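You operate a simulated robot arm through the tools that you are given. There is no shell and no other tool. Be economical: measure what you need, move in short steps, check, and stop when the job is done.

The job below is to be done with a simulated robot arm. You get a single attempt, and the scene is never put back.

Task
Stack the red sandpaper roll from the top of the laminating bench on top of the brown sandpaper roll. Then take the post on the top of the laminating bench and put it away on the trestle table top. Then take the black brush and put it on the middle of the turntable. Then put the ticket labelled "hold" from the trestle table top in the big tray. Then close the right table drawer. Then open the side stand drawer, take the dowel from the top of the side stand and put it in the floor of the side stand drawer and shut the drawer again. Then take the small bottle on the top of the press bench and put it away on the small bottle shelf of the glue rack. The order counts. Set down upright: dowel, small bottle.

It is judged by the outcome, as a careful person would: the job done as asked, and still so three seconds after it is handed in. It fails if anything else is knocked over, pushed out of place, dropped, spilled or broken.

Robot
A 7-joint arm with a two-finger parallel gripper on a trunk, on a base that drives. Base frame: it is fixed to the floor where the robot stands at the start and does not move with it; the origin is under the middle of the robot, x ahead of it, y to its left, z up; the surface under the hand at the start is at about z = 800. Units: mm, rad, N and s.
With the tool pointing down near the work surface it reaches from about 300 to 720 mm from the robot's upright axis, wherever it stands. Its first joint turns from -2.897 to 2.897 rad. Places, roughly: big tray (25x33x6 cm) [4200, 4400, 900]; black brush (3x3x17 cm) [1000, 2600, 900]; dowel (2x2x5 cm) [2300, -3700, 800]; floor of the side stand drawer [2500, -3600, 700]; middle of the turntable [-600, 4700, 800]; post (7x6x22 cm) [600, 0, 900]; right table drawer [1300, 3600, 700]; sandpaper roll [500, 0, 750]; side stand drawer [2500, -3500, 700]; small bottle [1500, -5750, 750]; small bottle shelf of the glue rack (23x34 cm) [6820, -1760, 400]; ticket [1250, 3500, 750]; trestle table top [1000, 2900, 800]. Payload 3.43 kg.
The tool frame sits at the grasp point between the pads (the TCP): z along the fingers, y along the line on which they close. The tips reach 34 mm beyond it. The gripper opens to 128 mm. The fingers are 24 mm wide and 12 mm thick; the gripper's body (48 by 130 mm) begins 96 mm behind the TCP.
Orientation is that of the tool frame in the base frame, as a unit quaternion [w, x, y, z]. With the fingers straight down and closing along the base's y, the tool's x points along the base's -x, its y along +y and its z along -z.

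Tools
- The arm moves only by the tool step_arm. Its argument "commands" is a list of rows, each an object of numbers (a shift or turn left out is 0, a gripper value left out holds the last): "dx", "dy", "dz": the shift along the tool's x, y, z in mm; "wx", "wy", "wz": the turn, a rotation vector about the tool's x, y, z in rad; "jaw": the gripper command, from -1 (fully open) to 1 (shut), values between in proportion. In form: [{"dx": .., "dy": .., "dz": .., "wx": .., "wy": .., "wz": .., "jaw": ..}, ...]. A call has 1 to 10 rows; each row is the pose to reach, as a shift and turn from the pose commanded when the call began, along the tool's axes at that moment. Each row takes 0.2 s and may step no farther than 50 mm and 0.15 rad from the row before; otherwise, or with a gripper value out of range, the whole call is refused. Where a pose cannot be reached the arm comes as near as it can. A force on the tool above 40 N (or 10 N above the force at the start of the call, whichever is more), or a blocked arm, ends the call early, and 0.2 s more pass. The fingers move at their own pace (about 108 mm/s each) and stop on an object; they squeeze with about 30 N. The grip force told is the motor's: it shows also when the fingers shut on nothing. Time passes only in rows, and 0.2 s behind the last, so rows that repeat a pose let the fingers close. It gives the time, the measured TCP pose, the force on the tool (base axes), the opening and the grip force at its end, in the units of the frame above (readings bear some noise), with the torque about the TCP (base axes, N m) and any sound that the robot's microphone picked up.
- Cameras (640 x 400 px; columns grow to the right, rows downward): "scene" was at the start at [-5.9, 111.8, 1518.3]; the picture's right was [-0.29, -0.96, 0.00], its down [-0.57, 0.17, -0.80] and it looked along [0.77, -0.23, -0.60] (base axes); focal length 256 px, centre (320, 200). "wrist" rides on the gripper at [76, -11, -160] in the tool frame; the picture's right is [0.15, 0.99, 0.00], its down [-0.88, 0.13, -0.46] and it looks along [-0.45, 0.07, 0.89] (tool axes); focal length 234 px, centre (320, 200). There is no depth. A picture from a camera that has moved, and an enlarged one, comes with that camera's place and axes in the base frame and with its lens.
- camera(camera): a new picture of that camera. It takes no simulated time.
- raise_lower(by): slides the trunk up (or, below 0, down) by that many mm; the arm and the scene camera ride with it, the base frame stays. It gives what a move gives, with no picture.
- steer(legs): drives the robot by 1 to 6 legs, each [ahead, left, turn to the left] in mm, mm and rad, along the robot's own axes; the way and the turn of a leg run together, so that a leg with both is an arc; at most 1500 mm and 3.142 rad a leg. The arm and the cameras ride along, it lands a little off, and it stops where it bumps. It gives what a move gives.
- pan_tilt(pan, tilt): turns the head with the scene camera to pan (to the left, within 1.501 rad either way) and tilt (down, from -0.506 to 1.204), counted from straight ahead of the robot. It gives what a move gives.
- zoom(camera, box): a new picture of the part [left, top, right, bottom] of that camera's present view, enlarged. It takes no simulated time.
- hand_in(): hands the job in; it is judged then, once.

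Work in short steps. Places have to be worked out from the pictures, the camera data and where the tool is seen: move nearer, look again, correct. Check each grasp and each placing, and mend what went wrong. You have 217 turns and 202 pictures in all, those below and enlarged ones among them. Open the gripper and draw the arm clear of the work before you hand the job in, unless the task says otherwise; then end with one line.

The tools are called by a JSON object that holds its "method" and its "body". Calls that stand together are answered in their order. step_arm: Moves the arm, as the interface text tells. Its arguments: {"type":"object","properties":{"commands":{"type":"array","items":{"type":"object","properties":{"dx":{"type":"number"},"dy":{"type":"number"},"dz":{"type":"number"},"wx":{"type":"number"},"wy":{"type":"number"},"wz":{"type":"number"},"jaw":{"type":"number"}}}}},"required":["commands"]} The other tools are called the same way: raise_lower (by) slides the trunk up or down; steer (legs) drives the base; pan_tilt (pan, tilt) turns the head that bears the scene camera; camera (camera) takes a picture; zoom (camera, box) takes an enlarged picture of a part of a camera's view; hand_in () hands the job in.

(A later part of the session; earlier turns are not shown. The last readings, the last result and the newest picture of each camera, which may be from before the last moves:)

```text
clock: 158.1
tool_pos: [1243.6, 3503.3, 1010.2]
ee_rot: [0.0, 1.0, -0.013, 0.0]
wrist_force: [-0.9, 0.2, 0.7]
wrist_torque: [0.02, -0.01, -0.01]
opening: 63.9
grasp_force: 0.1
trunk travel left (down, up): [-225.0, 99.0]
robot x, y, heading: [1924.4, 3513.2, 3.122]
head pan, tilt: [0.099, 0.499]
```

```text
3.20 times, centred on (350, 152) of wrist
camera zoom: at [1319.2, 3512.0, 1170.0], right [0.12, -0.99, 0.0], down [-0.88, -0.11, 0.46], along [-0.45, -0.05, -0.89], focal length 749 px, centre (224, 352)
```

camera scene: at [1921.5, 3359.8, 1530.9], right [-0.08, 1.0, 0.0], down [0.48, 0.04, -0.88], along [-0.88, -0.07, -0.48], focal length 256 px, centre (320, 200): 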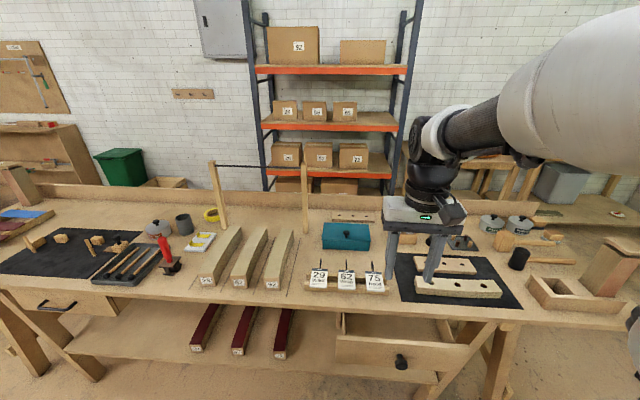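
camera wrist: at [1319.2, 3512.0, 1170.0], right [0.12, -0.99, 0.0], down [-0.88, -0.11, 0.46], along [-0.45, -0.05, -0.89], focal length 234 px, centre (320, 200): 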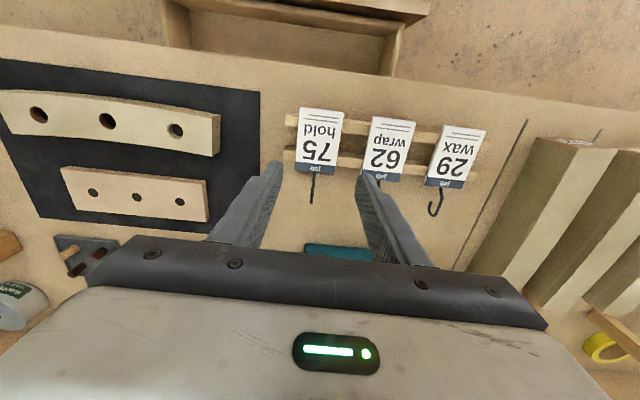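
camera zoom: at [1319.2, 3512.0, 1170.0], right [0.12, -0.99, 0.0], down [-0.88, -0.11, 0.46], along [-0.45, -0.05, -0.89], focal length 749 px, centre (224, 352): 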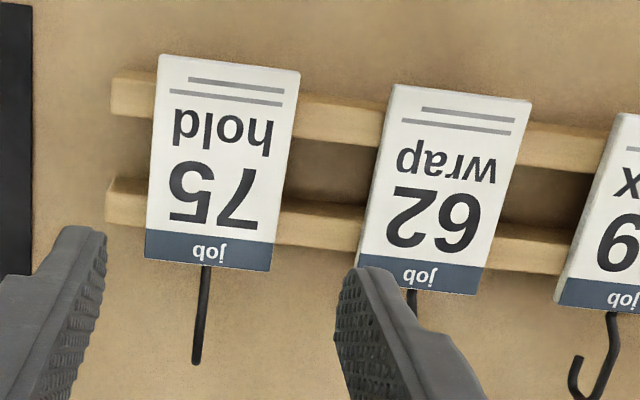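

Card: x 1197–1285, y 3477–3535, top z≈839, resting on bars with a ~34 mm gap between (x 1222–1256). I align at (1239,3506), set opening to 84 mm and come down partway.

{"method": "step_arm", "body": {"commands": [{"dx": -4.7, "dy": -2.6, "wz": -0.026, "jaw": -0.31}, {"dx": -4.7, "dy": -2.6, "wz": -0.026, "dz": 45}, {"dx": -4.7, "dy": -2.6, "wz": -0.026, "dz": 90}, {"dx": -4.7, "dy": -2.6, "wz": -0.026, "dz": 120}, {"dx": -4.7, "dy": -2.6, "wz": -0.026, "dz": 120}]}}

{"method": "camera", "body": {"camera": "wrist"}}

{"method": "zoom", "body": {"camera": "scene", "box": [320, 240, 420, 310]}}

```text
clock: 159.3
tool_pos: [1242.3, 3504.4, 889.6]
ee_rot: [0.0, 1.0, -0.001, 0.0]
wrist_force: [-0.1, 0.6, 0.1]
wrist_torque: [0.0, 0.02, 0.0]
opening: 83.8
grasp_force: 0.1
trunk travel left (down, up): [-225.0, 99.0]
robot x, y, heading: [1923.5, 3511.8, 3.117]
head pan, tilt: [0.099, 0.499]
```

```text
124 pictures are left
camera wrist: at [1317.0, 3515.8, 1048.7], right [0.15, -0.99, 0.0], down [-0.88, -0.13, 0.46], along [-0.45, -0.07, -0.89], focal length 234 px, centre (320, 200)
```

wrist: 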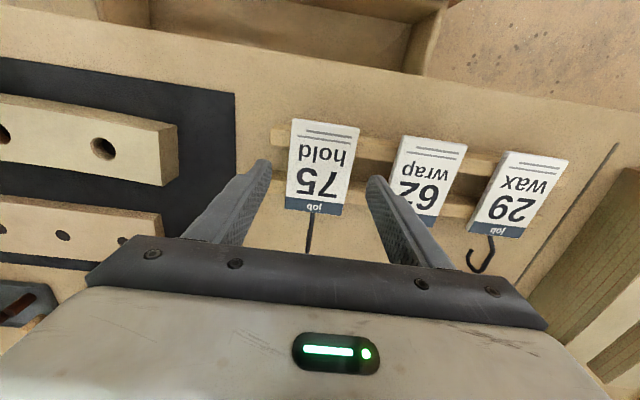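

```text
5.71 times, centred on (370, 275) of scene
camera zoom: at [1921.4, 3359.8, 1530.9], right [-0.08, 1.0, 0.0], down [0.48, 0.04, -0.88], along [-0.88, -0.07, -0.48], focal length 1462 px, centre (34, -229)
```

zoom: 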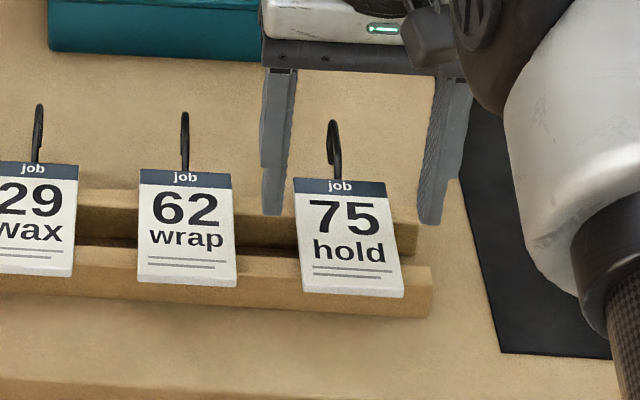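

Fingers straddle the card. Final small alignment and descend to z≈848 with force monitoring.

{"method": "step_arm", "body": {"commands": [{"dx": -2.5, "dy": -1.5, "dz": 15}, {"dx": -2.5, "dy": -1.5, "dz": 28}, {"dx": -2.5, "dy": -1.5, "dz": 40}, {"dx": -2.5, "dy": -1.5, "dz": 40}]}}

{"method": "camera", "body": {"camera": "wrist"}}

{"method": "zoom", "body": {"camera": "scene", "box": [320, 240, 420, 310]}}

```text
clock: 160.3
tool_pos: [1237.4, 3506.8, 848.9]
ee_rot: [0.0, 1.0, -0.001, 0.0]
wrist_force: [-0.2, 1.0, -0.7]
wrist_torque: [-0.01, 0.03, -0.01]
opening: 83.8
grasp_force: 0.1
trunk travel left (down, up): [-225.0, 99.0]
robot x, y, heading: [1921.5, 3512.8, 3.12]
head pan, tilt: [0.099, 0.499]
```

```text
122 pictures are left
camera wrist: at [1312.9, 3518.1, 1008.8], right [0.15, -0.99, 0.0], down [-0.88, -0.13, 0.46], along [-0.45, -0.07, -0.89], focal length 234 px, centre (320, 200)
```

wrist: 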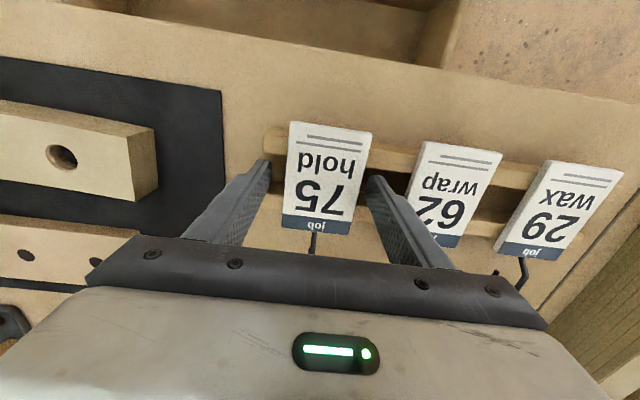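

```text
5.71 times, centred on (370, 275) of scene
camera zoom: at [1921.4, 3359.8, 1530.9], right [-0.08, 1.0, 0.0], down [0.48, 0.04, -0.88], along [-0.88, -0.07, -0.48], focal length 1462 px, centre (34, -229)
```

zoom: 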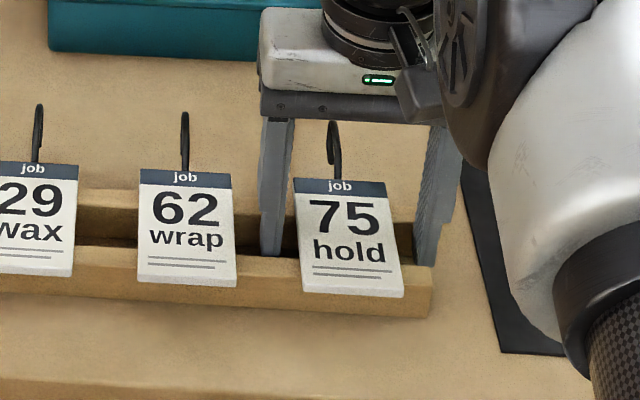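

Fingers are between the bars, no contact force. Close on the card edges.

{"method": "step_arm", "body": {"commands": [{"jaw": 0.0}, {"jaw": 0.15}, {"jaw": 0.4}, {"jaw": 0.4}, {"jaw": 0.4}]}}

{"method": "camera", "body": {"camera": "wrist"}}

```text
clock: 161.5
tool_pos: [1236.7, 3507.3, 848.0]
ee_rot: [0.0, 1.0, 0.0, 0.0]
wrist_force: [1.3, -0.3, 0.5]
wrist_torque: [-0.02, 0.01, -0.02]
opening: 58.7
grasp_force: 29.9
trunk travel left (down, up): [-225.0, 99.0]
robot x, y, heading: [1923.2, 3510.1, 3.12]
head pan, tilt: [0.099, 0.499]
```

```text
120 pictures are left
camera wrist: at [1313.0, 3518.0, 1008.9], right [0.15, -0.99, 0.0], down [-0.88, -0.13, 0.46], along [-0.45, -0.07, -0.89], focal length 234 px, centre (320, 200)
```

wrist: 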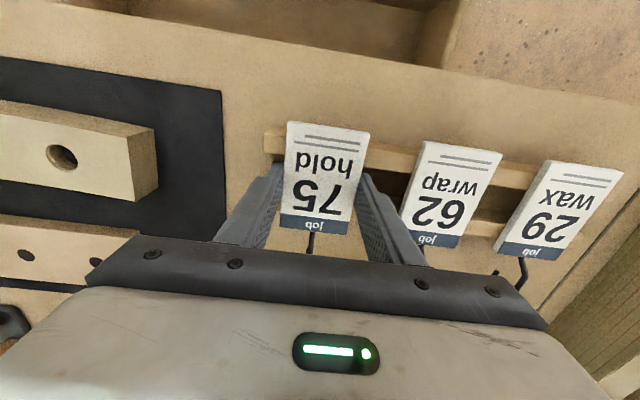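

Card gripped at 58.7 mm. Set full squeeze and lift.

{"method": "step_arm", "body": {"commands": [{"jaw": 1}, {"dz": -10}, {"dz": -40}, {"dz": -85}, {"dz": -130}, {"dz": -175}, {"dz": -220}, {"dz": -265}, {"dz": -310}, {"dz": -310}]}}

{"method": "camera", "body": {"camera": "wrist"}}

{"method": "camera", "body": {"camera": "scene"}}

```text
clock: 163.7
tool_pos: [1236.2, 3506.2, 1158.7]
ee_rot: [0.0, 1.0, -0.001, 0.001]
wrist_force: [-0.7, -0.6, -0.2]
wrist_torque: [-0.01, -0.03, -0.02]
opening: 58.7
grasp_force: 30.3
trunk travel left (down, up): [-225.0, 99.0]
robot x, y, heading: [1925.6, 3512.2, 3.125]
head pan, tilt: [0.099, 0.499]
```

```text
119 pictures are left
camera wrist: at [1311.1, 3518.1, 1318.4], right [0.15, -0.99, 0.0], down [-0.88, -0.13, 0.45], along [-0.45, -0.07, -0.89], focal length 234 px, centre (320, 200)
```

wrist: 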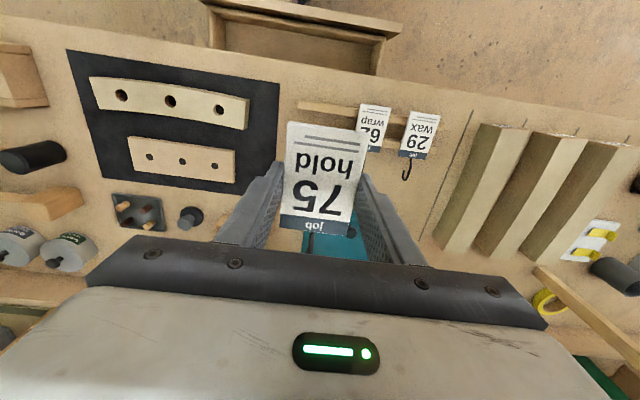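

```text
118 pictures are left
camera scene: at [1921.5, 3359.8, 1530.9], right [-0.08, 1.0, 0.0], down [0.48, 0.04, -0.88], along [-0.88, -0.07, -0.48], focal length 256 px, centre (320, 200)
```

scene: 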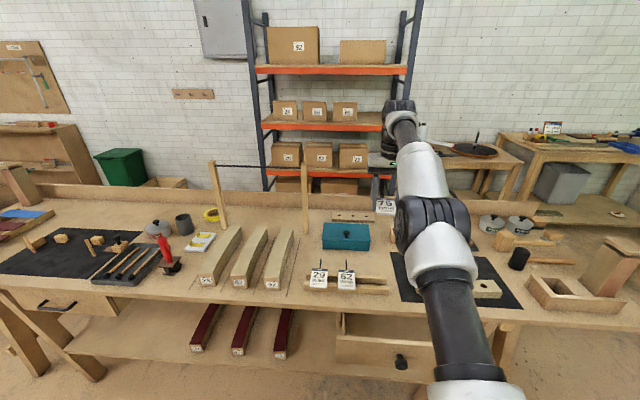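

Ticket held. Retract, turn around and look toward the tray.

{"method": "step_arm", "body": {"commands": [{"dx": 45}, {"dx": 90}, {"dx": 135}, {"dx": 180}, {"dx": 225}, {"dx": 270}, {"dx": 290}]}}

{"method": "steer", "body": {"legs": [[-200, 0, 0], [0, 0, -2.75]]}}

{"method": "pan_tilt", "body": {"pan": 0.1, "tilt": 0.35}}

{"method": "camera", "body": {"camera": "scene"}}

```text
clock: 165.3
tool_pos: [1528.9, 3505.3, 1160.1]
ee_rot: [-0.001, 1.0, 0.0, 0.0]
wrist_force: [0.5, 0.3, 0.2]
wrist_torque: [0.01, 0.03, 0.0]
opening: 58.6
grasp_force: 29.7
trunk travel left (down, up): [-225.0, 99.0]
robot x, y, heading: [1921.8, 3508.3, 3.12]
head pan, tilt: [0.099, 0.499]
```

```text
clock: 173.6
tool_pos: [2487.7, 3659.2, 1160.8]
ee_rot: [0.0, -0.188, 0.982, 0.0]
wrist_force: [0.3, 0.4, -1.2]
wrist_torque: [0.0, 0.01, 0.0]
opening: 58.7
grasp_force: 30.2
trunk travel left (down, up): [-225.0, 99.0]
robot x, y, heading: [2122.9, 3507.6, 0.356]
head pan, tilt: [0.099, 0.499]
```

```text
clock: 174.3
tool_pos: [2487.8, 3659.7, 1160.5]
ee_rot: [0.0, -0.187, 0.982, 0.0]
wrist_force: [-0.6, -0.8, 0.2]
wrist_torque: [0.02, 0.0, 0.01]
opening: 58.7
grasp_force: 29.8
trunk travel left (down, up): [-225.0, 99.0]
robot x, y, heading: [2126.5, 3508.0, 0.359]
head pan, tilt: [0.099, 0.351]
```

```text
117 pictures are left
camera scene: at [2072.9, 3645.3, 1544.5], right [0.44, -0.9, 0.0], down [-0.31, -0.15, -0.94], along [0.84, 0.42, -0.34], focal length 256 px, centre (320, 200)
```

scene: 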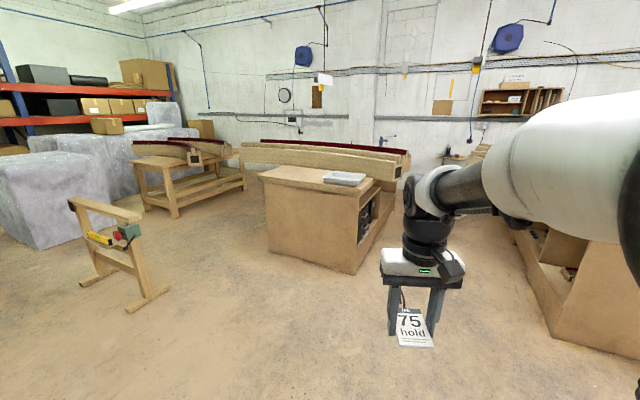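

Tray sits near the corner of the next bench (front face x≈4145). Drive to about (3680,4440) facing +x.

{"method": "steer", "body": {"legs": [[1000, 177, 0], [780, 140, 0], [0, 0, -0.359]]}}

{"method": "pan_tilt", "body": {"pan": 0.0, "tilt": 0.5}}

{"method": "camera", "body": {"camera": "scene"}}

{"method": "camera", "body": {"camera": "wrist"}}

```text
clock: 184.5
tool_pos: [4073.6, 4410.8, 1160.6]
ee_rot: [0.0, 0.0, 1.0, 0.001]
wrist_force: [-0.4, -1.0, -0.4]
wrist_torque: [0.0, -0.01, 0.02]
opening: 58.7
grasp_force: 30.2
trunk travel left (down, up): [-225.0, 99.0]
robot x, y, heading: [3677.6, 4405.1, -0.019]
head pan, tilt: [0.099, 0.351]
```

```text
clock: 185.2
tool_pos: [4074.4, 4411.5, 1160.1]
ee_rot: [0.001, -0.001, 1.0, 0.0]
wrist_force: [0.6, 0.5, 0.5]
wrist_torque: [-0.06, -0.01, 0.04]
opening: 58.4
grasp_force: 29.9
trunk travel left (down, up): [-225.0, 99.0]
robot x, y, heading: [3681.1, 4401.8, -0.02]
head pan, tilt: [0.0, 0.499]
```

```text
116 pictures are left
camera scene: at [3682.4, 4541.6, 1530.9], right [-0.02, -1.0, 0.0], down [-0.48, 0.01, -0.88], along [0.88, -0.02, -0.48], focal length 256 px, centre (320, 200)
```

scene: 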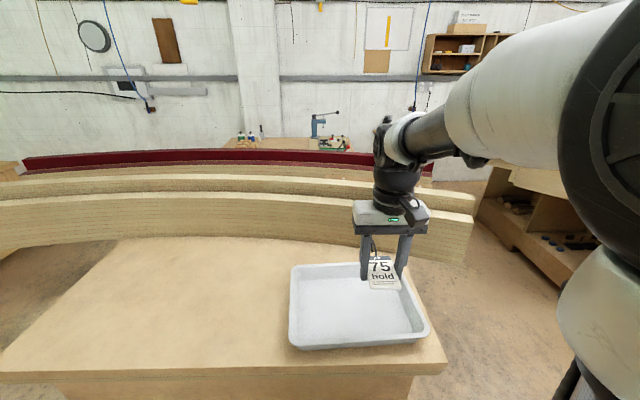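

```text
115 pictures are left
camera wrist: at [3997.9, 4400.1, 1320.4], right [-0.15, 0.99, 0.0], down [0.88, 0.13, 0.46], along [0.45, 0.07, -0.89], focal length 234 px, centre (320, 200)
```

wrist: 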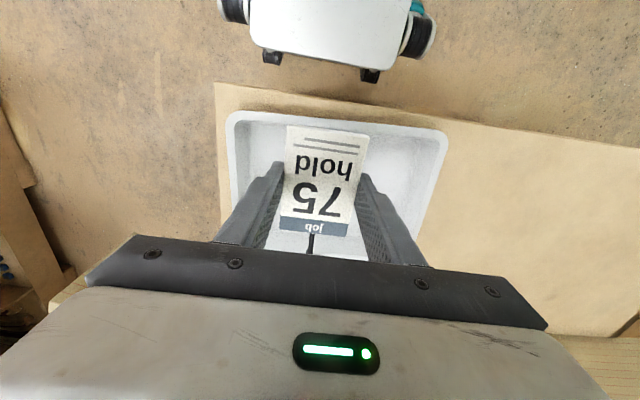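

Tray rim at z≈980, spanning x≈4050–4300, y≈4280–4588. Move over its middle (hook points +x) and descend to just above.

{"method": "step_arm", "body": {"commands": [{"dx": -40, "dy": 12}, {"dx": -74, "dy": 26}, {"dx": -74, "dy": 26, "dz": 45}, {"dx": -74, "dy": 26, "dz": 90}, {"dx": -74, "dy": 26, "dz": 120}, {"dx": -74, "dy": 26, "dz": 120}]}}

{"method": "camera", "body": {"camera": "wrist"}}

{"method": "zoom", "body": {"camera": "scene", "box": [270, 190, 450, 370]}}

```text
clock: 186.6
tool_pos: [4147.3, 4434.6, 1041.4]
ee_rot: [0.0, 0.0, 1.0, -0.001]
wrist_force: [0.0, 0.5, 0.6]
wrist_torque: [-0.01, 0.02, -0.01]
opening: 58.6
grasp_force: 30.3
trunk travel left (down, up): [-225.0, 99.0]
robot x, y, heading: [3679.5, 4405.1, -0.021]
head pan, tilt: [0.0, 0.499]
```

```text
114 pictures are left
camera wrist: at [4071.3, 4423.1, 1201.4], right [-0.15, 0.99, 0.0], down [0.88, 0.13, 0.46], along [0.45, 0.07, -0.89], focal length 234 px, centre (320, 200)
```

wrist: 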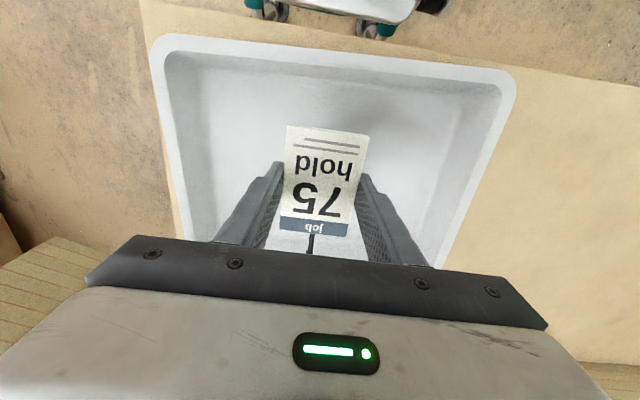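

```text
2.22 times, centred on (360, 280) of scene
camera zoom: at [3682.5, 4541.5, 1530.9], right [-0.02, -1.0, 0.0], down [-0.48, 0.01, -0.88], along [0.88, -0.02, -0.48], focal length 569 px, centre (231, 22)
```

zoom: 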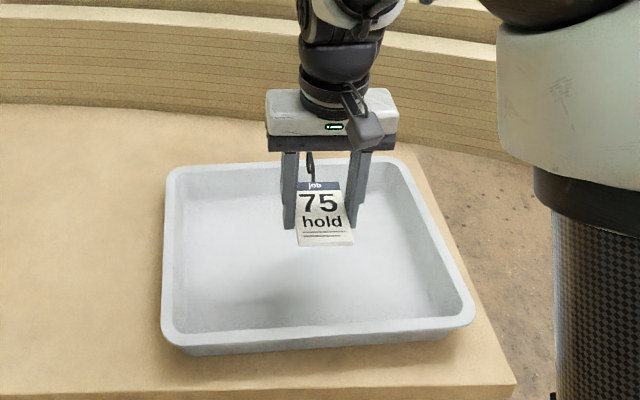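

Rim z≈970, floor ≈915. Lower until tips are just over the floor.

{"method": "step_arm", "body": {"commands": [{"dz": 40}, {"dz": 65}, {"dz": 75}, {"dz": 80}, {"dz": 84}, {"dz": 84}]}}

{"method": "camera", "body": {"camera": "wrist"}}

{"method": "zoom", "body": {"camera": "scene", "box": [270, 190, 450, 370]}}

```text
clock: 188.0
tool_pos: [4147.9, 4435.8, 958.0]
ee_rot: [0.0, -0.001, 1.0, 0.0]
wrist_force: [-0.3, 0.0, 0.6]
wrist_torque: [-0.02, 0.02, 0.03]
opening: 58.6
grasp_force: 30.0
trunk travel left (down, up): [-225.0, 99.0]
robot x, y, heading: [3675.9, 4404.4, -0.021]
head pan, tilt: [0.0, 0.499]
```

```text
112 pictures are left
camera wrist: at [4070.6, 4425.2, 1116.9], right [-0.15, 0.99, 0.0], down [0.88, 0.13, 0.46], along [0.45, 0.07, -0.89], focal length 234 px, centre (320, 200)
```

wrist: 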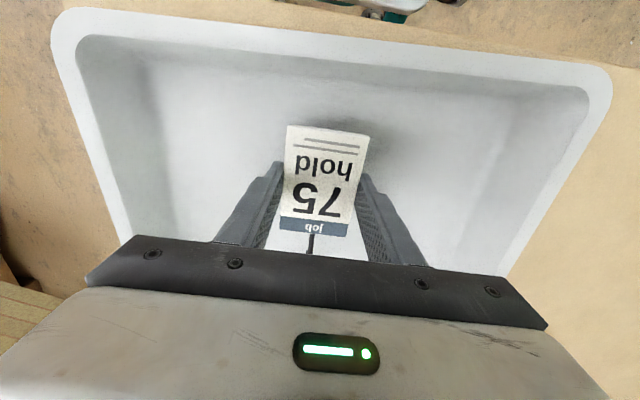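

```text
2.22 times, centred on (360, 280) of scene
camera zoom: at [3682.4, 4541.5, 1530.9], right [-0.02, -1.0, 0.0], down [-0.48, 0.01, -0.88], along [0.88, -0.02, -0.48], focal length 569 px, centre (231, 22)
```

zoom: 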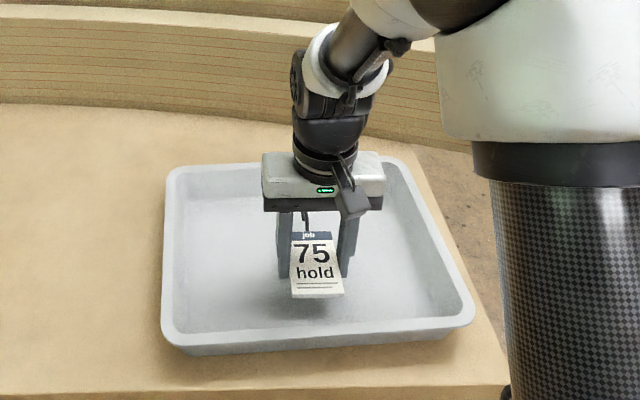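

Still clear of the floor; lower a bit more in small steps.

{"method": "step_arm", "body": {"commands": [{"dz": 3}, {"dz": 6}, {"dz": 9}, {"dz": 12}, {"dz": 12}]}}

```text
clock: 189.2
tool_pos: [4148.3, 4436.2, 943.9]
ee_rot: [0.0, 0.0, 1.0, 0.001]
wrist_force: [0.3, -0.8, -0.4]
wrist_torque: [0.02, 0.01, -0.01]
opening: 58.7
grasp_force: 29.8
trunk travel left (down, up): [-225.0, 99.0]
robot x, y, heading: [3678.8, 4405.4, -0.015]
head pan, tilt: [0.0, 0.499]
```

{"method": "step_arm", "body": {"commands": [{"dz": 3}, {"dz": 6}, {"dz": 9}, {"dz": 12}, {"dz": 12}]}}

{"method": "zoom", "body": {"camera": "scene", "box": [270, 190, 450, 370]}}

```text
clock: 190.1
tool_pos: [4147.5, 4436.1, 940.2]
ee_rot: [0.004, 0.0, 1.0, -0.001]
wrist_force: [-8.8, -1.6, 25.4]
wrist_torque: [-0.04, 0.56, 0.0]
opening: 58.7
grasp_force: 30.7
trunk travel left (down, up): [-225.0, 99.0]
robot x, y, heading: [3671.7, 4402.5, -0.025]
head pan, tilt: [0.0, 0.499]
stopped in row 4: the force on the tool passed its limit at 46 N (the readings are from after the stop); the commanded pose is now the measured one
```

```text
2.22 times, centred on (360, 280) of scene
camera zoom: at [3679.6, 4541.3, 1531.1], right [-0.02, -1.0, 0.0], down [-0.48, 0.01, -0.88], along [0.88, -0.02, -0.48], focal length 569 px, centre (231, 22)
```

zoom: 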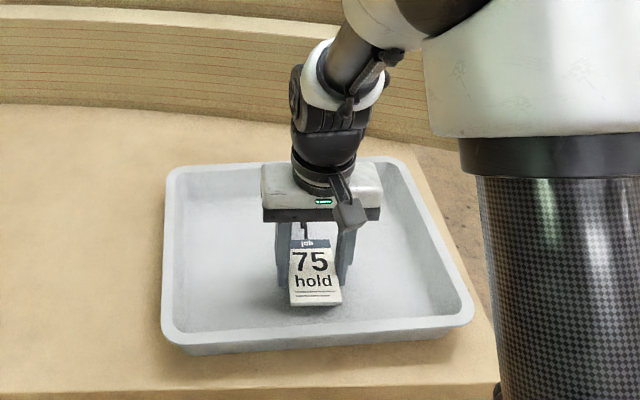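

Tips touched the tray floor. Back up 3 mm and release the card.

{"method": "step_arm", "body": {"commands": [{"dz": -3}, {"dz": -3}, {"dz": -3, "jaw": 0.0}, {"dz": -3, "jaw": -0.3}, {"dz": -3, "jaw": -0.3}, {"dz": -3, "jaw": -0.3}]}}

{"method": "step_arm", "body": {"commands": [{"dz": -40}, {"dz": -85}, {"dz": -130}, {"dz": -175}, {"dz": -215}]}}

{"method": "camera", "body": {"camera": "wrist"}}

{"method": "zoom", "body": {"camera": "scene", "box": [270, 190, 450, 370]}}

```text
clock: 191.5
tool_pos: [4149.2, 4436.1, 939.9]
ee_rot: [0.002, 0.001, 1.0, 0.0]
wrist_force: [-0.3, 0.3, -0.5]
wrist_torque: [-0.01, -0.01, 0.0]
opening: 83.2
grasp_force: 0.1
trunk travel left (down, up): [-225.0, 99.0]
robot x, y, heading: [3671.1, 4407.0, -0.019]
head pan, tilt: [0.0, 0.499]
```

```text
clock: 192.7
tool_pos: [4148.9, 4437.0, 1154.4]
ee_rot: [0.002, 0.0, 1.0, 0.0]
wrist_force: [0.8, -0.6, 0.3]
wrist_torque: [0.01, 0.01, 0.01]
opening: 83.2
grasp_force: 0.0
trunk travel left (down, up): [-225.0, 99.0]
robot x, y, heading: [3673.3, 4403.6, -0.02]
head pan, tilt: [0.0, 0.499]
```

```text
109 pictures are left
camera wrist: at [4072.7, 4425.6, 1315.3], right [-0.15, 0.99, 0.0], down [0.88, 0.13, 0.46], along [0.45, 0.07, -0.89], focal length 234 px, centre (320, 200)
```

wrist: 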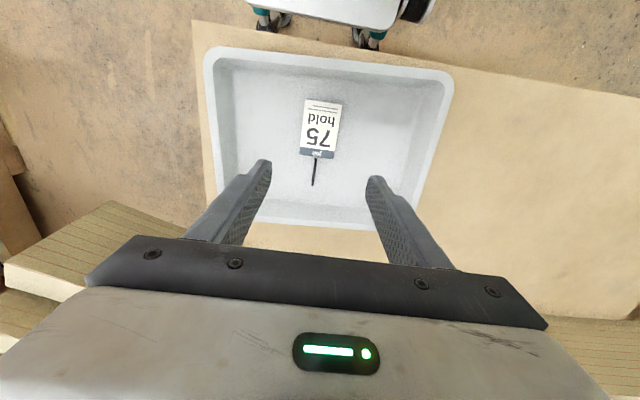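

```text
2.22 times, centred on (360, 280) of scene
camera zoom: at [3682.2, 4541.5, 1530.8], right [-0.02, -1.0, 0.0], down [-0.48, 0.01, -0.88], along [0.88, -0.02, -0.48], focal length 569 px, centre (231, 22)
```

zoom: 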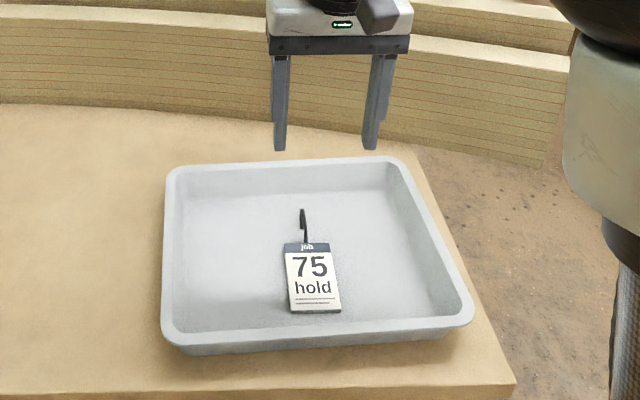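

Ticket lies in the tray. Retract and drive back to the open drawer.

{"method": "step_arm", "body": {"commands": [{"dx": 40, "dz": -5}, {"dx": 75, "dz": -5, "dy": -20}, {"dx": 85, "dz": -5, "dy": -30, "jaw": 1}, {"dx": 85, "dz": -5, "dy": -30, "jaw": 1}]}}

{"method": "steer", "body": {"legs": [[-300, 0, 0], [0, 0, 3.14], [700, 420, 0], [700, 410, 0]]}}

{"method": "camera", "body": {"camera": "scene"}}

{"method": "camera", "body": {"camera": "wrist"}}

```text
clock: 193.7
tool_pos: [4061.5, 4405.5, 1160.3]
ee_rot: [0.003, 0.0, 1.0, 0.0]
wrist_force: [-0.2, 0.4, 0.7]
wrist_torque: [0.0, 0.01, 0.01]
opening: 0.1
grasp_force: 30.6
trunk travel left (down, up): [-225.0, 99.0]
robot x, y, heading: [3679.6, 4404.1, -0.022]
head pan, tilt: [0.0, 0.499]
```

```text
clock: 211.8
tool_pos: [1643.2, 3499.4, 1158.8]
ee_rot: [0.0, 1.0, 0.027, -0.003]
wrist_force: [-1.0, -0.3, -0.6]
wrist_torque: [-0.02, 0.0, 0.02]
opening: 0.0
grasp_force: 29.7
trunk travel left (down, up): [-225.0, 99.0]
robot x, y, heading: [2023.4, 3520.7, -3.106]
head pan, tilt: [0.0, 0.499]
```

```text
107 pictures are left
camera scene: at [2029.6, 3377.8, 1530.9], right [-0.03, 1.0, 0.0], down [0.48, 0.02, -0.88], along [-0.88, -0.03, -0.48], focal length 256 px, centre (320, 200)
```

scene: 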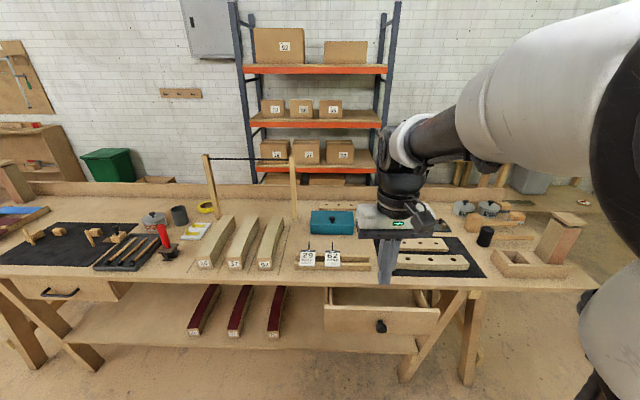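

```text
106 pictures are left
camera wrist: at [1717.0, 3514.4, 1319.7], right [0.2, -0.98, 0.0], down [-0.87, -0.18, 0.46], along [-0.45, -0.09, -0.89], focal length 234 px, centre (320, 200)
```

wrist: 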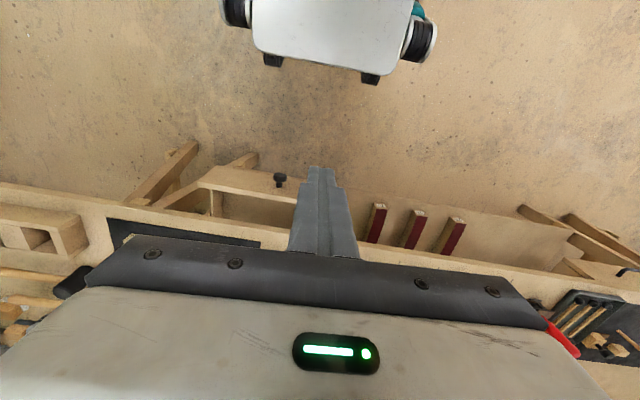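

{"method": "zoom", "body": {"camera": "scene", "box": [310, 280, 460, 360]}}

{"method": "zoom", "body": {"camera": "wrist", "box": [140, 130, 320, 250]}}

```text
4.27 times, centred on (385, 320) of scene
camera zoom: at [2029.6, 3377.8, 1530.9], right [-0.03, 1.0, 0.0], down [0.48, 0.02, -0.88], along [-0.88, -0.03, -0.48], focal length 1092 px, centre (43, -312)
```

zoom: 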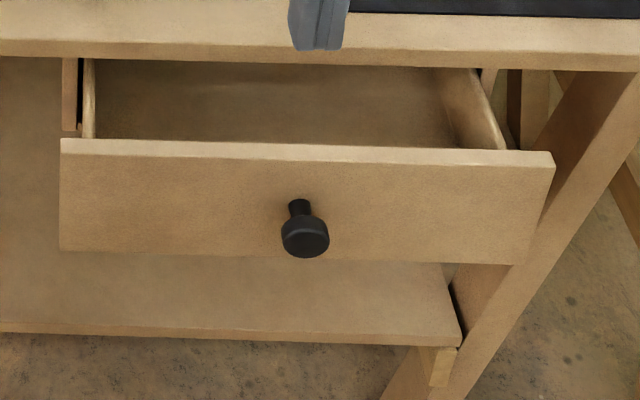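

```text
3.33 times, centred on (230, 190) of wrist
camera zoom: at [1717.0, 3514.4, 1319.7], right [0.2, -0.98, 0.0], down [-0.87, -0.18, 0.46], along [-0.45, -0.09, -0.89], focal length 781 px, centre (620, 233)
```

zoom: 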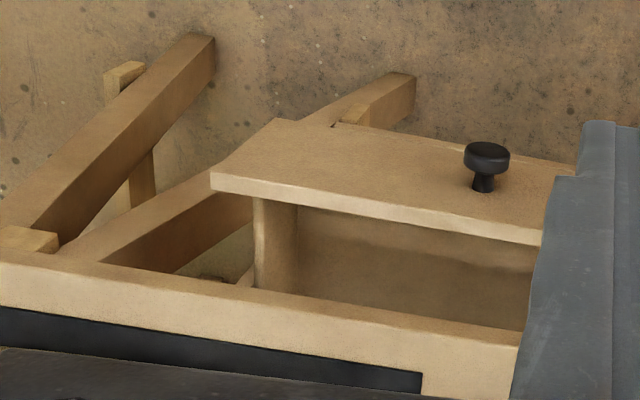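

Drawer front face x≈1423, y 3372–3775, knob at (1455,3573,~712). I position closed fingers in front of the knob, then descend.

{"method": "step_arm", "body": {"commands": [{"dx": -36, "dy": -27, "wz": 0.054}, {"dx": -72, "dy": -54, "wz": 0.054}, {"dx": -109, "dy": -80, "wz": 0.054}, {"dx": -109, "dy": -80, "dz": 48, "wz": 0.054}, {"dx": -109, "dy": -80, "dz": 96, "wz": 0.054}, {"dx": -109, "dy": -80, "dz": 144, "wz": 0.054}, {"dx": -109, "dy": -80, "dz": 192, "wz": 0.054}, {"dx": -109, "dy": -80, "dz": 240, "wz": 0.054}, {"dx": -109, "dy": -80, "dz": 285, "wz": 0.054}]}}

{"method": "camera", "body": {"camera": "scene"}}

{"method": "camera", "body": {"camera": "wrist"}}

```text
clock: 213.8
tool_pos: [1528.4, 3571.8, 875.2]
ee_rot: [-0.001, 1.0, 0.0, -0.002]
wrist_force: [-0.6, 0.2, 0.2]
wrist_torque: [0.01, 0.01, 0.02]
opening: 0.0
grasp_force: 29.7
trunk travel left (down, up): [-225.0, 99.0]
robot x, y, heading: [2023.3, 3522.0, -3.106]
head pan, tilt: [0.0, 0.499]
```

```text
103 pictures are left
camera scene: at [2029.6, 3377.9, 1530.9], right [-0.03, 1.0, 0.0], down [0.48, 0.02, -0.88], along [-0.88, -0.03, -0.48], focal length 256 px, centre (320, 200)
```

scene: 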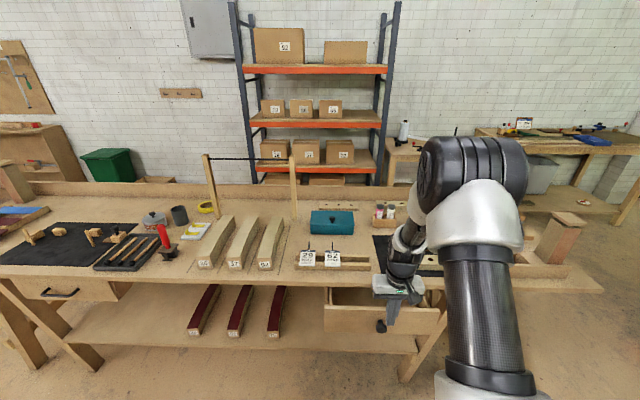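

```text
102 pictures are left
camera wrist: at [1604.8, 3583.5, 1034.7], right [0.14, -0.99, 0.0], down [-0.88, -0.13, 0.46], along [-0.46, -0.07, -0.89], focal length 234 px, centre (320, 200)
```

wrist: 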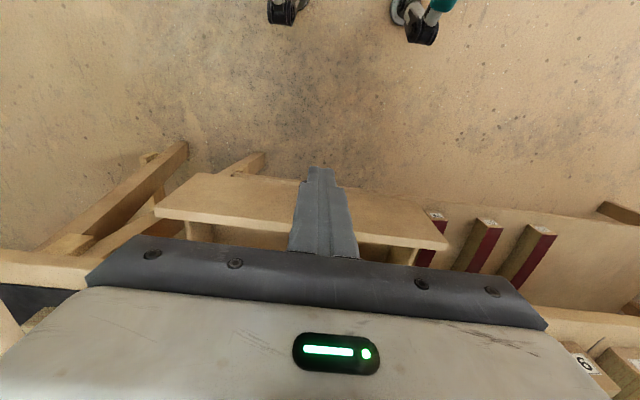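

Fingers are lined up in front of the knob. Descend to knob height.

{"method": "step_arm", "body": {"commands": [{"dz": 45}, {"dz": 90}, {"dz": 135}, {"dz": 138}]}}

{"method": "step_arm", "body": {"commands": [{"dx": -20}, {"dx": -40}, {"dx": -55}, {"dx": -65}, {"dx": -75}, {"dx": -85}]}}

{"method": "zoom", "body": {"camera": "scene", "box": [310, 260, 470, 360]}}

{"method": "camera", "body": {"camera": "wrist"}}

```text
clock: 214.8
tool_pos: [1525.6, 3571.9, 738.2]
ee_rot: [0.0, 1.0, -0.001, -0.003]
wrist_force: [-0.4, 0.0, 0.4]
wrist_torque: [0.01, -0.02, 0.01]
opening: 0.2
grasp_force: 30.0
trunk travel left (down, up): [-225.0, 99.0]
robot x, y, heading: [2027.1, 3518.9, -3.107]
head pan, tilt: [0.0, 0.499]
```

```text
clock: 216.2
tool_pos: [1441.6, 3574.4, 739.3]
ee_rot: [0.0, 1.0, -0.001, -0.002]
wrist_force: [0.3, -0.4, -0.7]
wrist_torque: [0.02, 0.02, 0.02]
opening: 0.2
grasp_force: 30.1
trunk travel left (down, up): [-225.0, 99.0]
robot x, y, heading: [2025.9, 3519.9, -3.108]
head pan, tilt: [0.0, 0.499]
```

```text
4.00 times, centred on (390, 310) of scene
camera zoom: at [2029.6, 3377.9, 1530.9], right [-0.03, 1.0, 0.0], down [0.48, 0.02, -0.88], along [-0.88, -0.03, -0.48], focal length 1024 px, centre (40, -240)
```

zoom: 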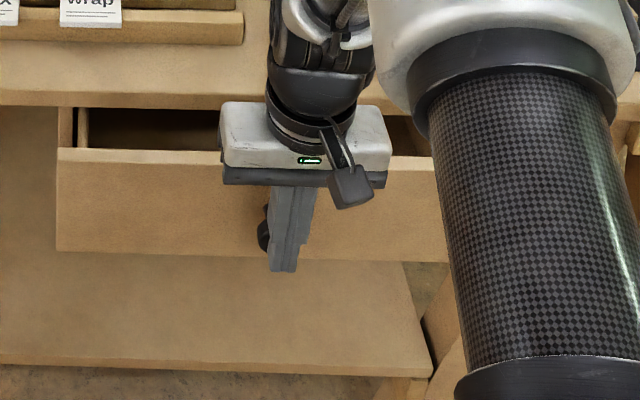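

```text
100 pictures are left
camera wrist: at [1517.6, 3585.5, 898.4], right [0.14, -0.99, 0.0], down [-0.88, -0.13, 0.46], along [-0.46, -0.07, -0.89], focal length 234 px, centre (320, 200)
```

wrist: 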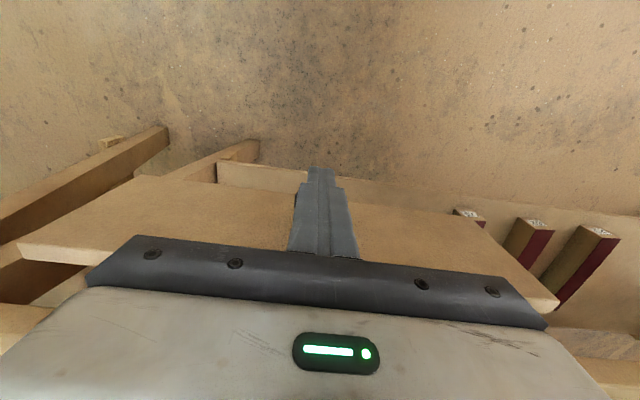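

The drawer is already moving in (front now x≈1387). Keep pushing gently.

{"method": "step_arm", "body": {"commands": [{"dx": -10}, {"dx": -20}, {"dx": -30}, {"dx": -40}, {"dx": -50}, {"dx": -55}]}}

{"method": "zoom", "body": {"camera": "scene", "box": [310, 260, 470, 360]}}

```text
clock: 217.6
tool_pos: [1385.9, 3574.9, 739.6]
ee_rot: [-0.001, 1.0, -0.001, -0.002]
wrist_force: [-0.9, -0.2, 0.3]
wrist_torque: [-0.01, -0.01, -0.01]
opening: 0.2
grasp_force: 30.4
trunk travel left (down, up): [-225.0, 99.0]
robot x, y, heading: [2023.8, 3516.9, -3.111]
head pan, tilt: [0.0, 0.499]
```

```text
4.00 times, centred on (390, 310) of scene
camera zoom: at [2029.6, 3377.9, 1530.9], right [-0.03, 1.0, 0.0], down [0.48, 0.02, -0.88], along [-0.88, -0.03, -0.48], focal length 1024 px, centre (40, -240)
```

zoom: 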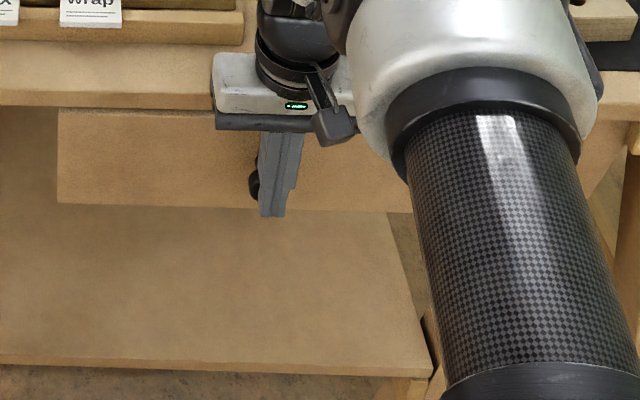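

Almost in; continue until it stops.

{"method": "step_arm", "body": {"commands": [{"dx": -6}, {"dx": -12}, {"dx": -18}, {"dx": -24}, {"dx": -30}, {"dx": -34}]}}

{"method": "zoom", "body": {"camera": "scene", "box": [310, 260, 470, 360]}}

```text
clock: 218.6
tool_pos: [1370.2, 3573.9, 734.8]
ee_rot: [0.0, 1.0, 0.0, 0.009]
wrist_force: [5.8, 0.2, 3.1]
wrist_torque: [-0.04, -0.09, -0.01]
opening: 0.0
grasp_force: 29.9
trunk travel left (down, up): [-225.0, 99.0]
robot x, y, heading: [2029.5, 3521.3, -3.109]
head pan, tilt: [0.0, 0.499]
stopped in row 5: the force on the tool passed its limit at 46 N (the readings are from after the stop); the commanded pose is now the measured one
```

```text
4.00 times, centred on (390, 310) of scene
camera zoom: at [2030.7, 3377.8, 1530.8], right [-0.03, 1.0, 0.0], down [0.48, 0.02, -0.88], along [-0.88, -0.03, -0.48], focal length 1024 px, centre (40, -240)
```

zoom: 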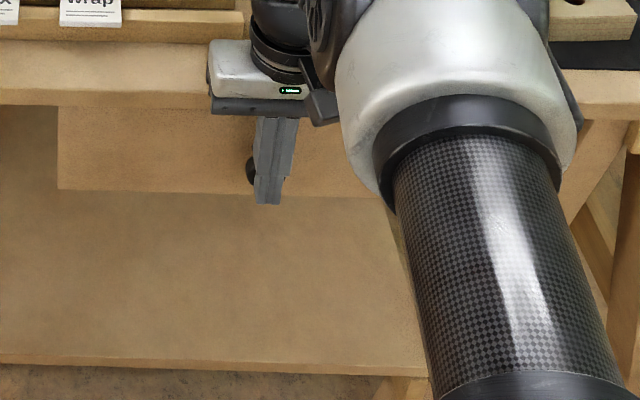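

Hard stop reached: the drawer is shut. Back off, raise and verify.

{"method": "step_arm", "body": {"commands": [{"dx": 40}, {"dx": 85}, {"dx": 120}, {"dx": 120, "dz": -48}, {"dx": 120, "dz": -96}, {"dx": 120, "dz": -144}, {"dx": 120, "dz": -192}, {"dx": 120, "dz": -240}, {"dx": 120, "dz": -288}, {"dx": 120, "dz": -336}]}}

{"method": "step_arm", "body": {"commands": [{"dz": -45, "dx": 30}, {"dz": -85, "dx": 60}, {"dz": -85, "dx": 100}, {"dz": -85, "dx": 140}]}}

{"method": "camera", "body": {"camera": "scene"}}

```text
clock: 220.8
tool_pos: [1485.2, 3574.6, 1074.5]
ee_rot: [0.0, 1.0, -0.001, 0.008]
wrist_force: [0.3, -0.9, 0.0]
wrist_torque: [0.01, -0.05, 0.02]
opening: 0.2
grasp_force: 30.6
trunk travel left (down, up): [-225.0, 99.0]
robot x, y, heading: [2030.8, 3520.0, -3.106]
head pan, tilt: [0.0, 0.499]
```

```text
refused: row 1 steps farther than a row can; nothing moved
```

```text
97 pictures are left
camera scene: at [2030.1, 3377.8, 1530.8], right [-0.03, 1.0, 0.0], down [0.48, 0.02, -0.88], along [-0.88, -0.03, -0.48], focal length 256 px, centre (320, 200)
```

scene: 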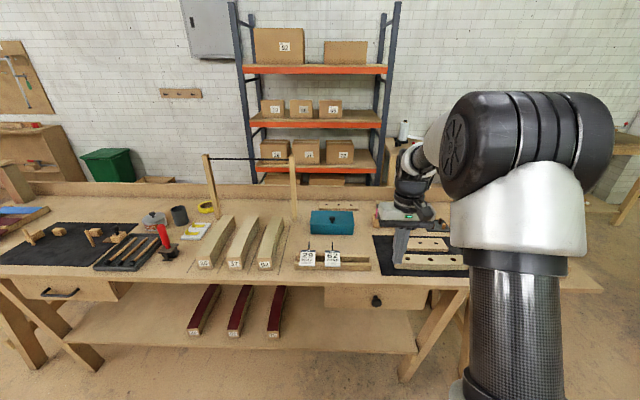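

Drawer is shut flush. Retract the hand, turn to face -y, and survey the route south.

{"method": "step_arm", "body": {"commands": [{"dz": -30, "dx": 30}, {"dz": -60, "dx": 60}, {"dz": -85, "dx": 100}, {"dz": -85, "dx": 145}]}}

{"method": "steer", "body": {"legs": [[-150, 0, 0], [0, 0, 1.535]]}}

{"method": "pan_tilt", "body": {"pan": 0.3, "tilt": 0.3}}

{"method": "camera", "body": {"camera": "scene"}}

```text
clock: 221.8
tool_pos: [1627.0, 3571.7, 1161.7]
ee_rot: [0.0, 1.0, -0.001, 0.008]
wrist_force: [-0.6, -0.1, 0.1]
wrist_torque: [0.05, 0.02, -0.01]
opening: 0.0
grasp_force: 30.2
trunk travel left (down, up): [-225.0, 99.0]
robot x, y, heading: [2026.6, 3519.4, -3.108]
head pan, tilt: [0.0, 0.499]
```

```text
clock: 227.0
tool_pos: [2104.5, 3129.2, 1162.5]
ee_rot: [-0.006, 0.725, 0.689, 0.006]
wrist_force: [-0.1, -0.3, 0.5]
wrist_torque: [-0.02, 0.02, 0.02]
opening: 0.0
grasp_force: 30.2
trunk travel left (down, up): [-225.0, 99.0]
robot x, y, heading: [2173.2, 3524.1, -1.586]
head pan, tilt: [0.0, 0.499]
```

```text
clock: 227.8
tool_pos: [2105.5, 3127.6, 1162.1]
ee_rot: [-0.006, 0.725, 0.689, 0.005]
wrist_force: [0.9, 0.4, 0.6]
wrist_torque: [0.0, 0.01, -0.02]
opening: 0.3
grasp_force: 29.8
trunk travel left (down, up): [-225.0, 99.0]
robot x, y, heading: [2173.4, 3524.5, -1.585]
head pan, tilt: [0.3, 0.3]
```

```text
96 pictures are left
camera scene: at [2343.1, 3520.7, 1549.2], right [-0.96, -0.28, 0.0], down [-0.08, 0.28, -0.96], along [0.27, -0.92, -0.3], focal length 256 px, centre (320, 200)
```

scene: 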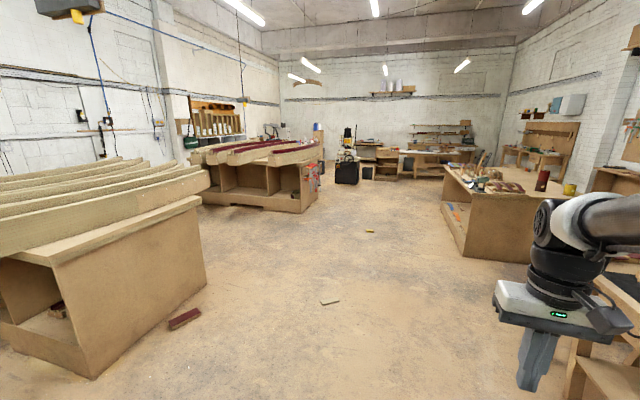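

{"method": "zoom", "body": {"camera": "scene", "box": [310, 110, 510, 235]}}

```text
3.20 times, centred on (410, 172) of scene
camera zoom: at [2343.1, 3520.7, 1549.2], right [-0.96, -0.28, 0.0], down [-0.08, 0.28, -0.96], along [0.27, -0.92, -0.3], focal length 819 px, centre (32, 288)
```

zoom: 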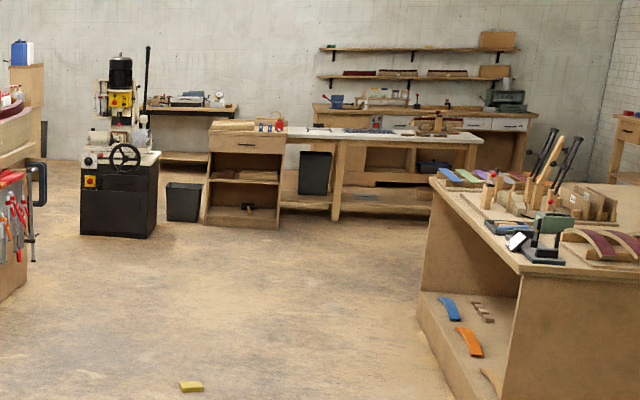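

Route is open along x≈2170. Side stand with drawer front is at about (2500,-3430) facing +y. Drive there in legs.

{"method": "steer", "body": {"legs": [[1500, 0, 0.014], [1500, 0, 0], [1500, 0, 0], [1300, 250, 0]]}}

{"method": "pan_tilt", "body": {"pan": 0.0, "tilt": 0.45}}

{"method": "camera", "body": {"camera": "scene"}}

```text
clock: 255.4
tool_pos: [2402.3, -2642.0, 1162.3]
ee_rot: [-0.005, 0.722, 0.692, 0.005]
wrist_force: [-0.8, 1.1, -0.7]
wrist_torque: [0.05, -0.02, 0.01]
opening: 0.1
grasp_force: 29.6
trunk travel left (down, up): [-225.0, 99.0]
robot x, y, heading: [2469.7, -2242.6, -1.58]
head pan, tilt: [0.3, 0.3]
```

```text
clock: 256.2
tool_pos: [2402.4, -2640.2, 1163.0]
ee_rot: [-0.005, 0.722, 0.691, 0.006]
wrist_force: [-0.1, 0.4, 0.6]
wrist_torque: [0.01, 0.01, 0.03]
opening: 0.0
grasp_force: 29.4
trunk travel left (down, up): [-225.0, 99.0]
robot x, y, heading: [2471.3, -2244.2, -1.583]
head pan, tilt: [0.0, 0.45]
```

```text
94 pictures are left
camera scene: at [2610.0, -2249.4, 1535.4], right [-1.0, 0.01, 0.0], down [0.0, 0.43, -0.9], along [-0.01, -0.9, -0.43], focal length 256 px, centre (320, 200)
```

scene: 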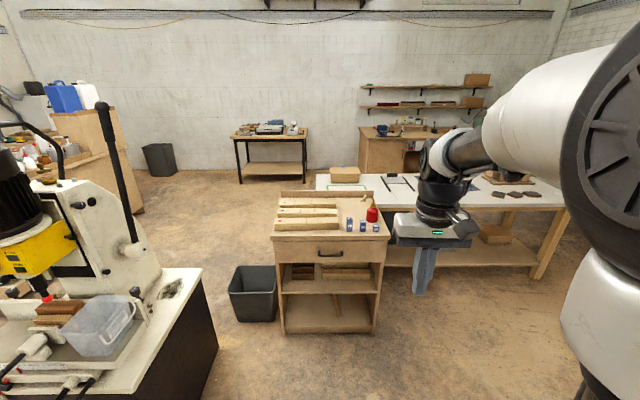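

{"method": "zoom", "body": {"camera": "scene", "box": [260, 180, 420, 280]}}

```text
4.00 times, centred on (340, 230) of scene
camera zoom: at [2610.0, -2249.4, 1535.4], right [-1.0, 0.01, 0.0], down [0.0, 0.43, -0.9], along [-0.01, -0.9, -0.43], focal length 1024 px, centre (240, 80)
```

zoom: 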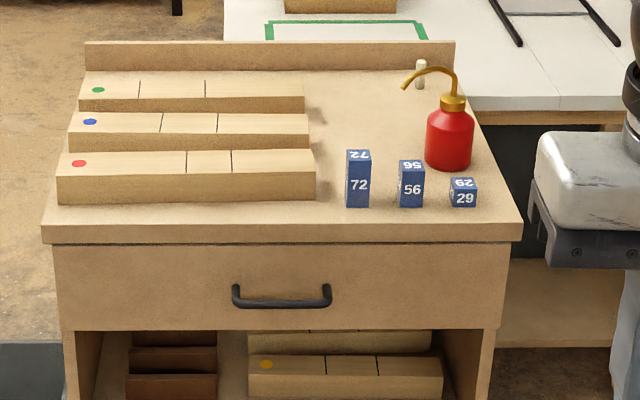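

Dowel is the small peg at the back right (≈2297,-3754), behind the red oil can. Drawer handle near (2542,-3320,713). Drive up to the handle first.

{"method": "steer", "body": {"legs": [[470, 78, 0.012]]}}

{"method": "step_arm", "body": {"commands": [{"wz": 0.15, "jaw": -0.3}, {"wz": 0.3}, {"wz": 0.45}, {"wz": 0.6}, {"wz": 0.75}, {"wz": 0.9}, {"wz": 1.05}, {"wz": 1.2}, {"wz": 1.35}, {"wz": 1.5}]}}

{"method": "pan_tilt", "body": {"pan": 0.0, "tilt": 0.7}}

{"method": "camera", "body": {"camera": "scene"}}

{"method": "camera", "body": {"camera": "wrist"}}

```text
clock: 259.1
tool_pos: [2478.8, -3116.8, 1161.8]
ee_rot: [-0.005, 0.721, 0.693, 0.006]
wrist_force: [0.3, 0.5, 0.2]
wrist_torque: [0.02, -0.02, -0.01]
opening: 0.1
grasp_force: 30.4
trunk travel left (down, up): [-225.0, 99.0]
robot x, y, heading: [2544.4, -2717.2, -1.577]
head pan, tilt: [0.0, 0.45]
```

```text
clock: 261.3
tool_pos: [2479.1, -3114.5, 1161.5]
ee_rot: [-0.007, 1.0, 0.014, 0.001]
wrist_force: [-0.7, -0.1, 0.4]
wrist_torque: [0.01, 0.02, -0.02]
opening: 83.3
grasp_force: 0.1
trunk travel left (down, up): [-225.0, 99.0]
robot x, y, heading: [2545.4, -2718.4, -1.575]
head pan, tilt: [0.0, 0.45]
```

```text
clock: 262.0
tool_pos: [2478.6, -3115.7, 1161.7]
ee_rot: [-0.008, 1.0, 0.017, 0.001]
wrist_force: [-0.5, 0.2, 0.6]
wrist_torque: [0.0, 0.01, 0.0]
opening: 83.2
grasp_force: 0.2
trunk travel left (down, up): [-225.0, 99.0]
robot x, y, heading: [2544.9, -2718.6, -1.578]
head pan, tilt: [0.0, 0.7]
```

```text
92 pictures are left
camera scene: at [2684.7, -2716.7, 1513.2], right [-1.0, 0.0, 0.0], down [0.0, 0.64, -0.77], along [0.0, -0.77, -0.64], focal length 256 px, centre (320, 200)
```

scene: 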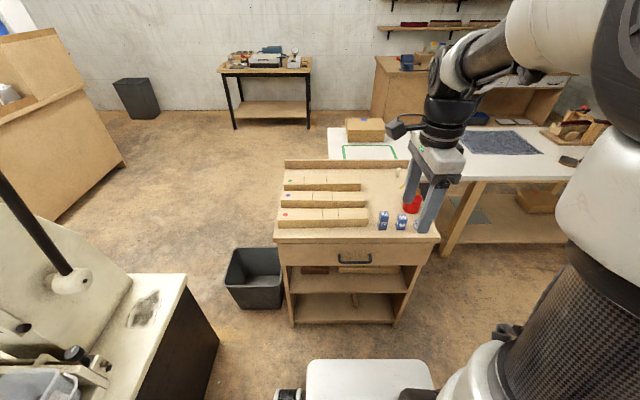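

```text
91 pictures are left
camera wrist: at [2554.0, -3104.2, 1322.1], right [0.18, -0.98, -0.01], down [-0.88, -0.17, 0.45], along [-0.45, -0.07, -0.89], focal length 234 px, centre (320, 200)
```

wrist: 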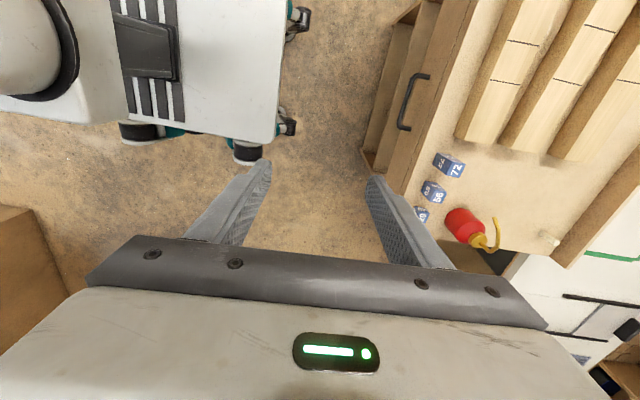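

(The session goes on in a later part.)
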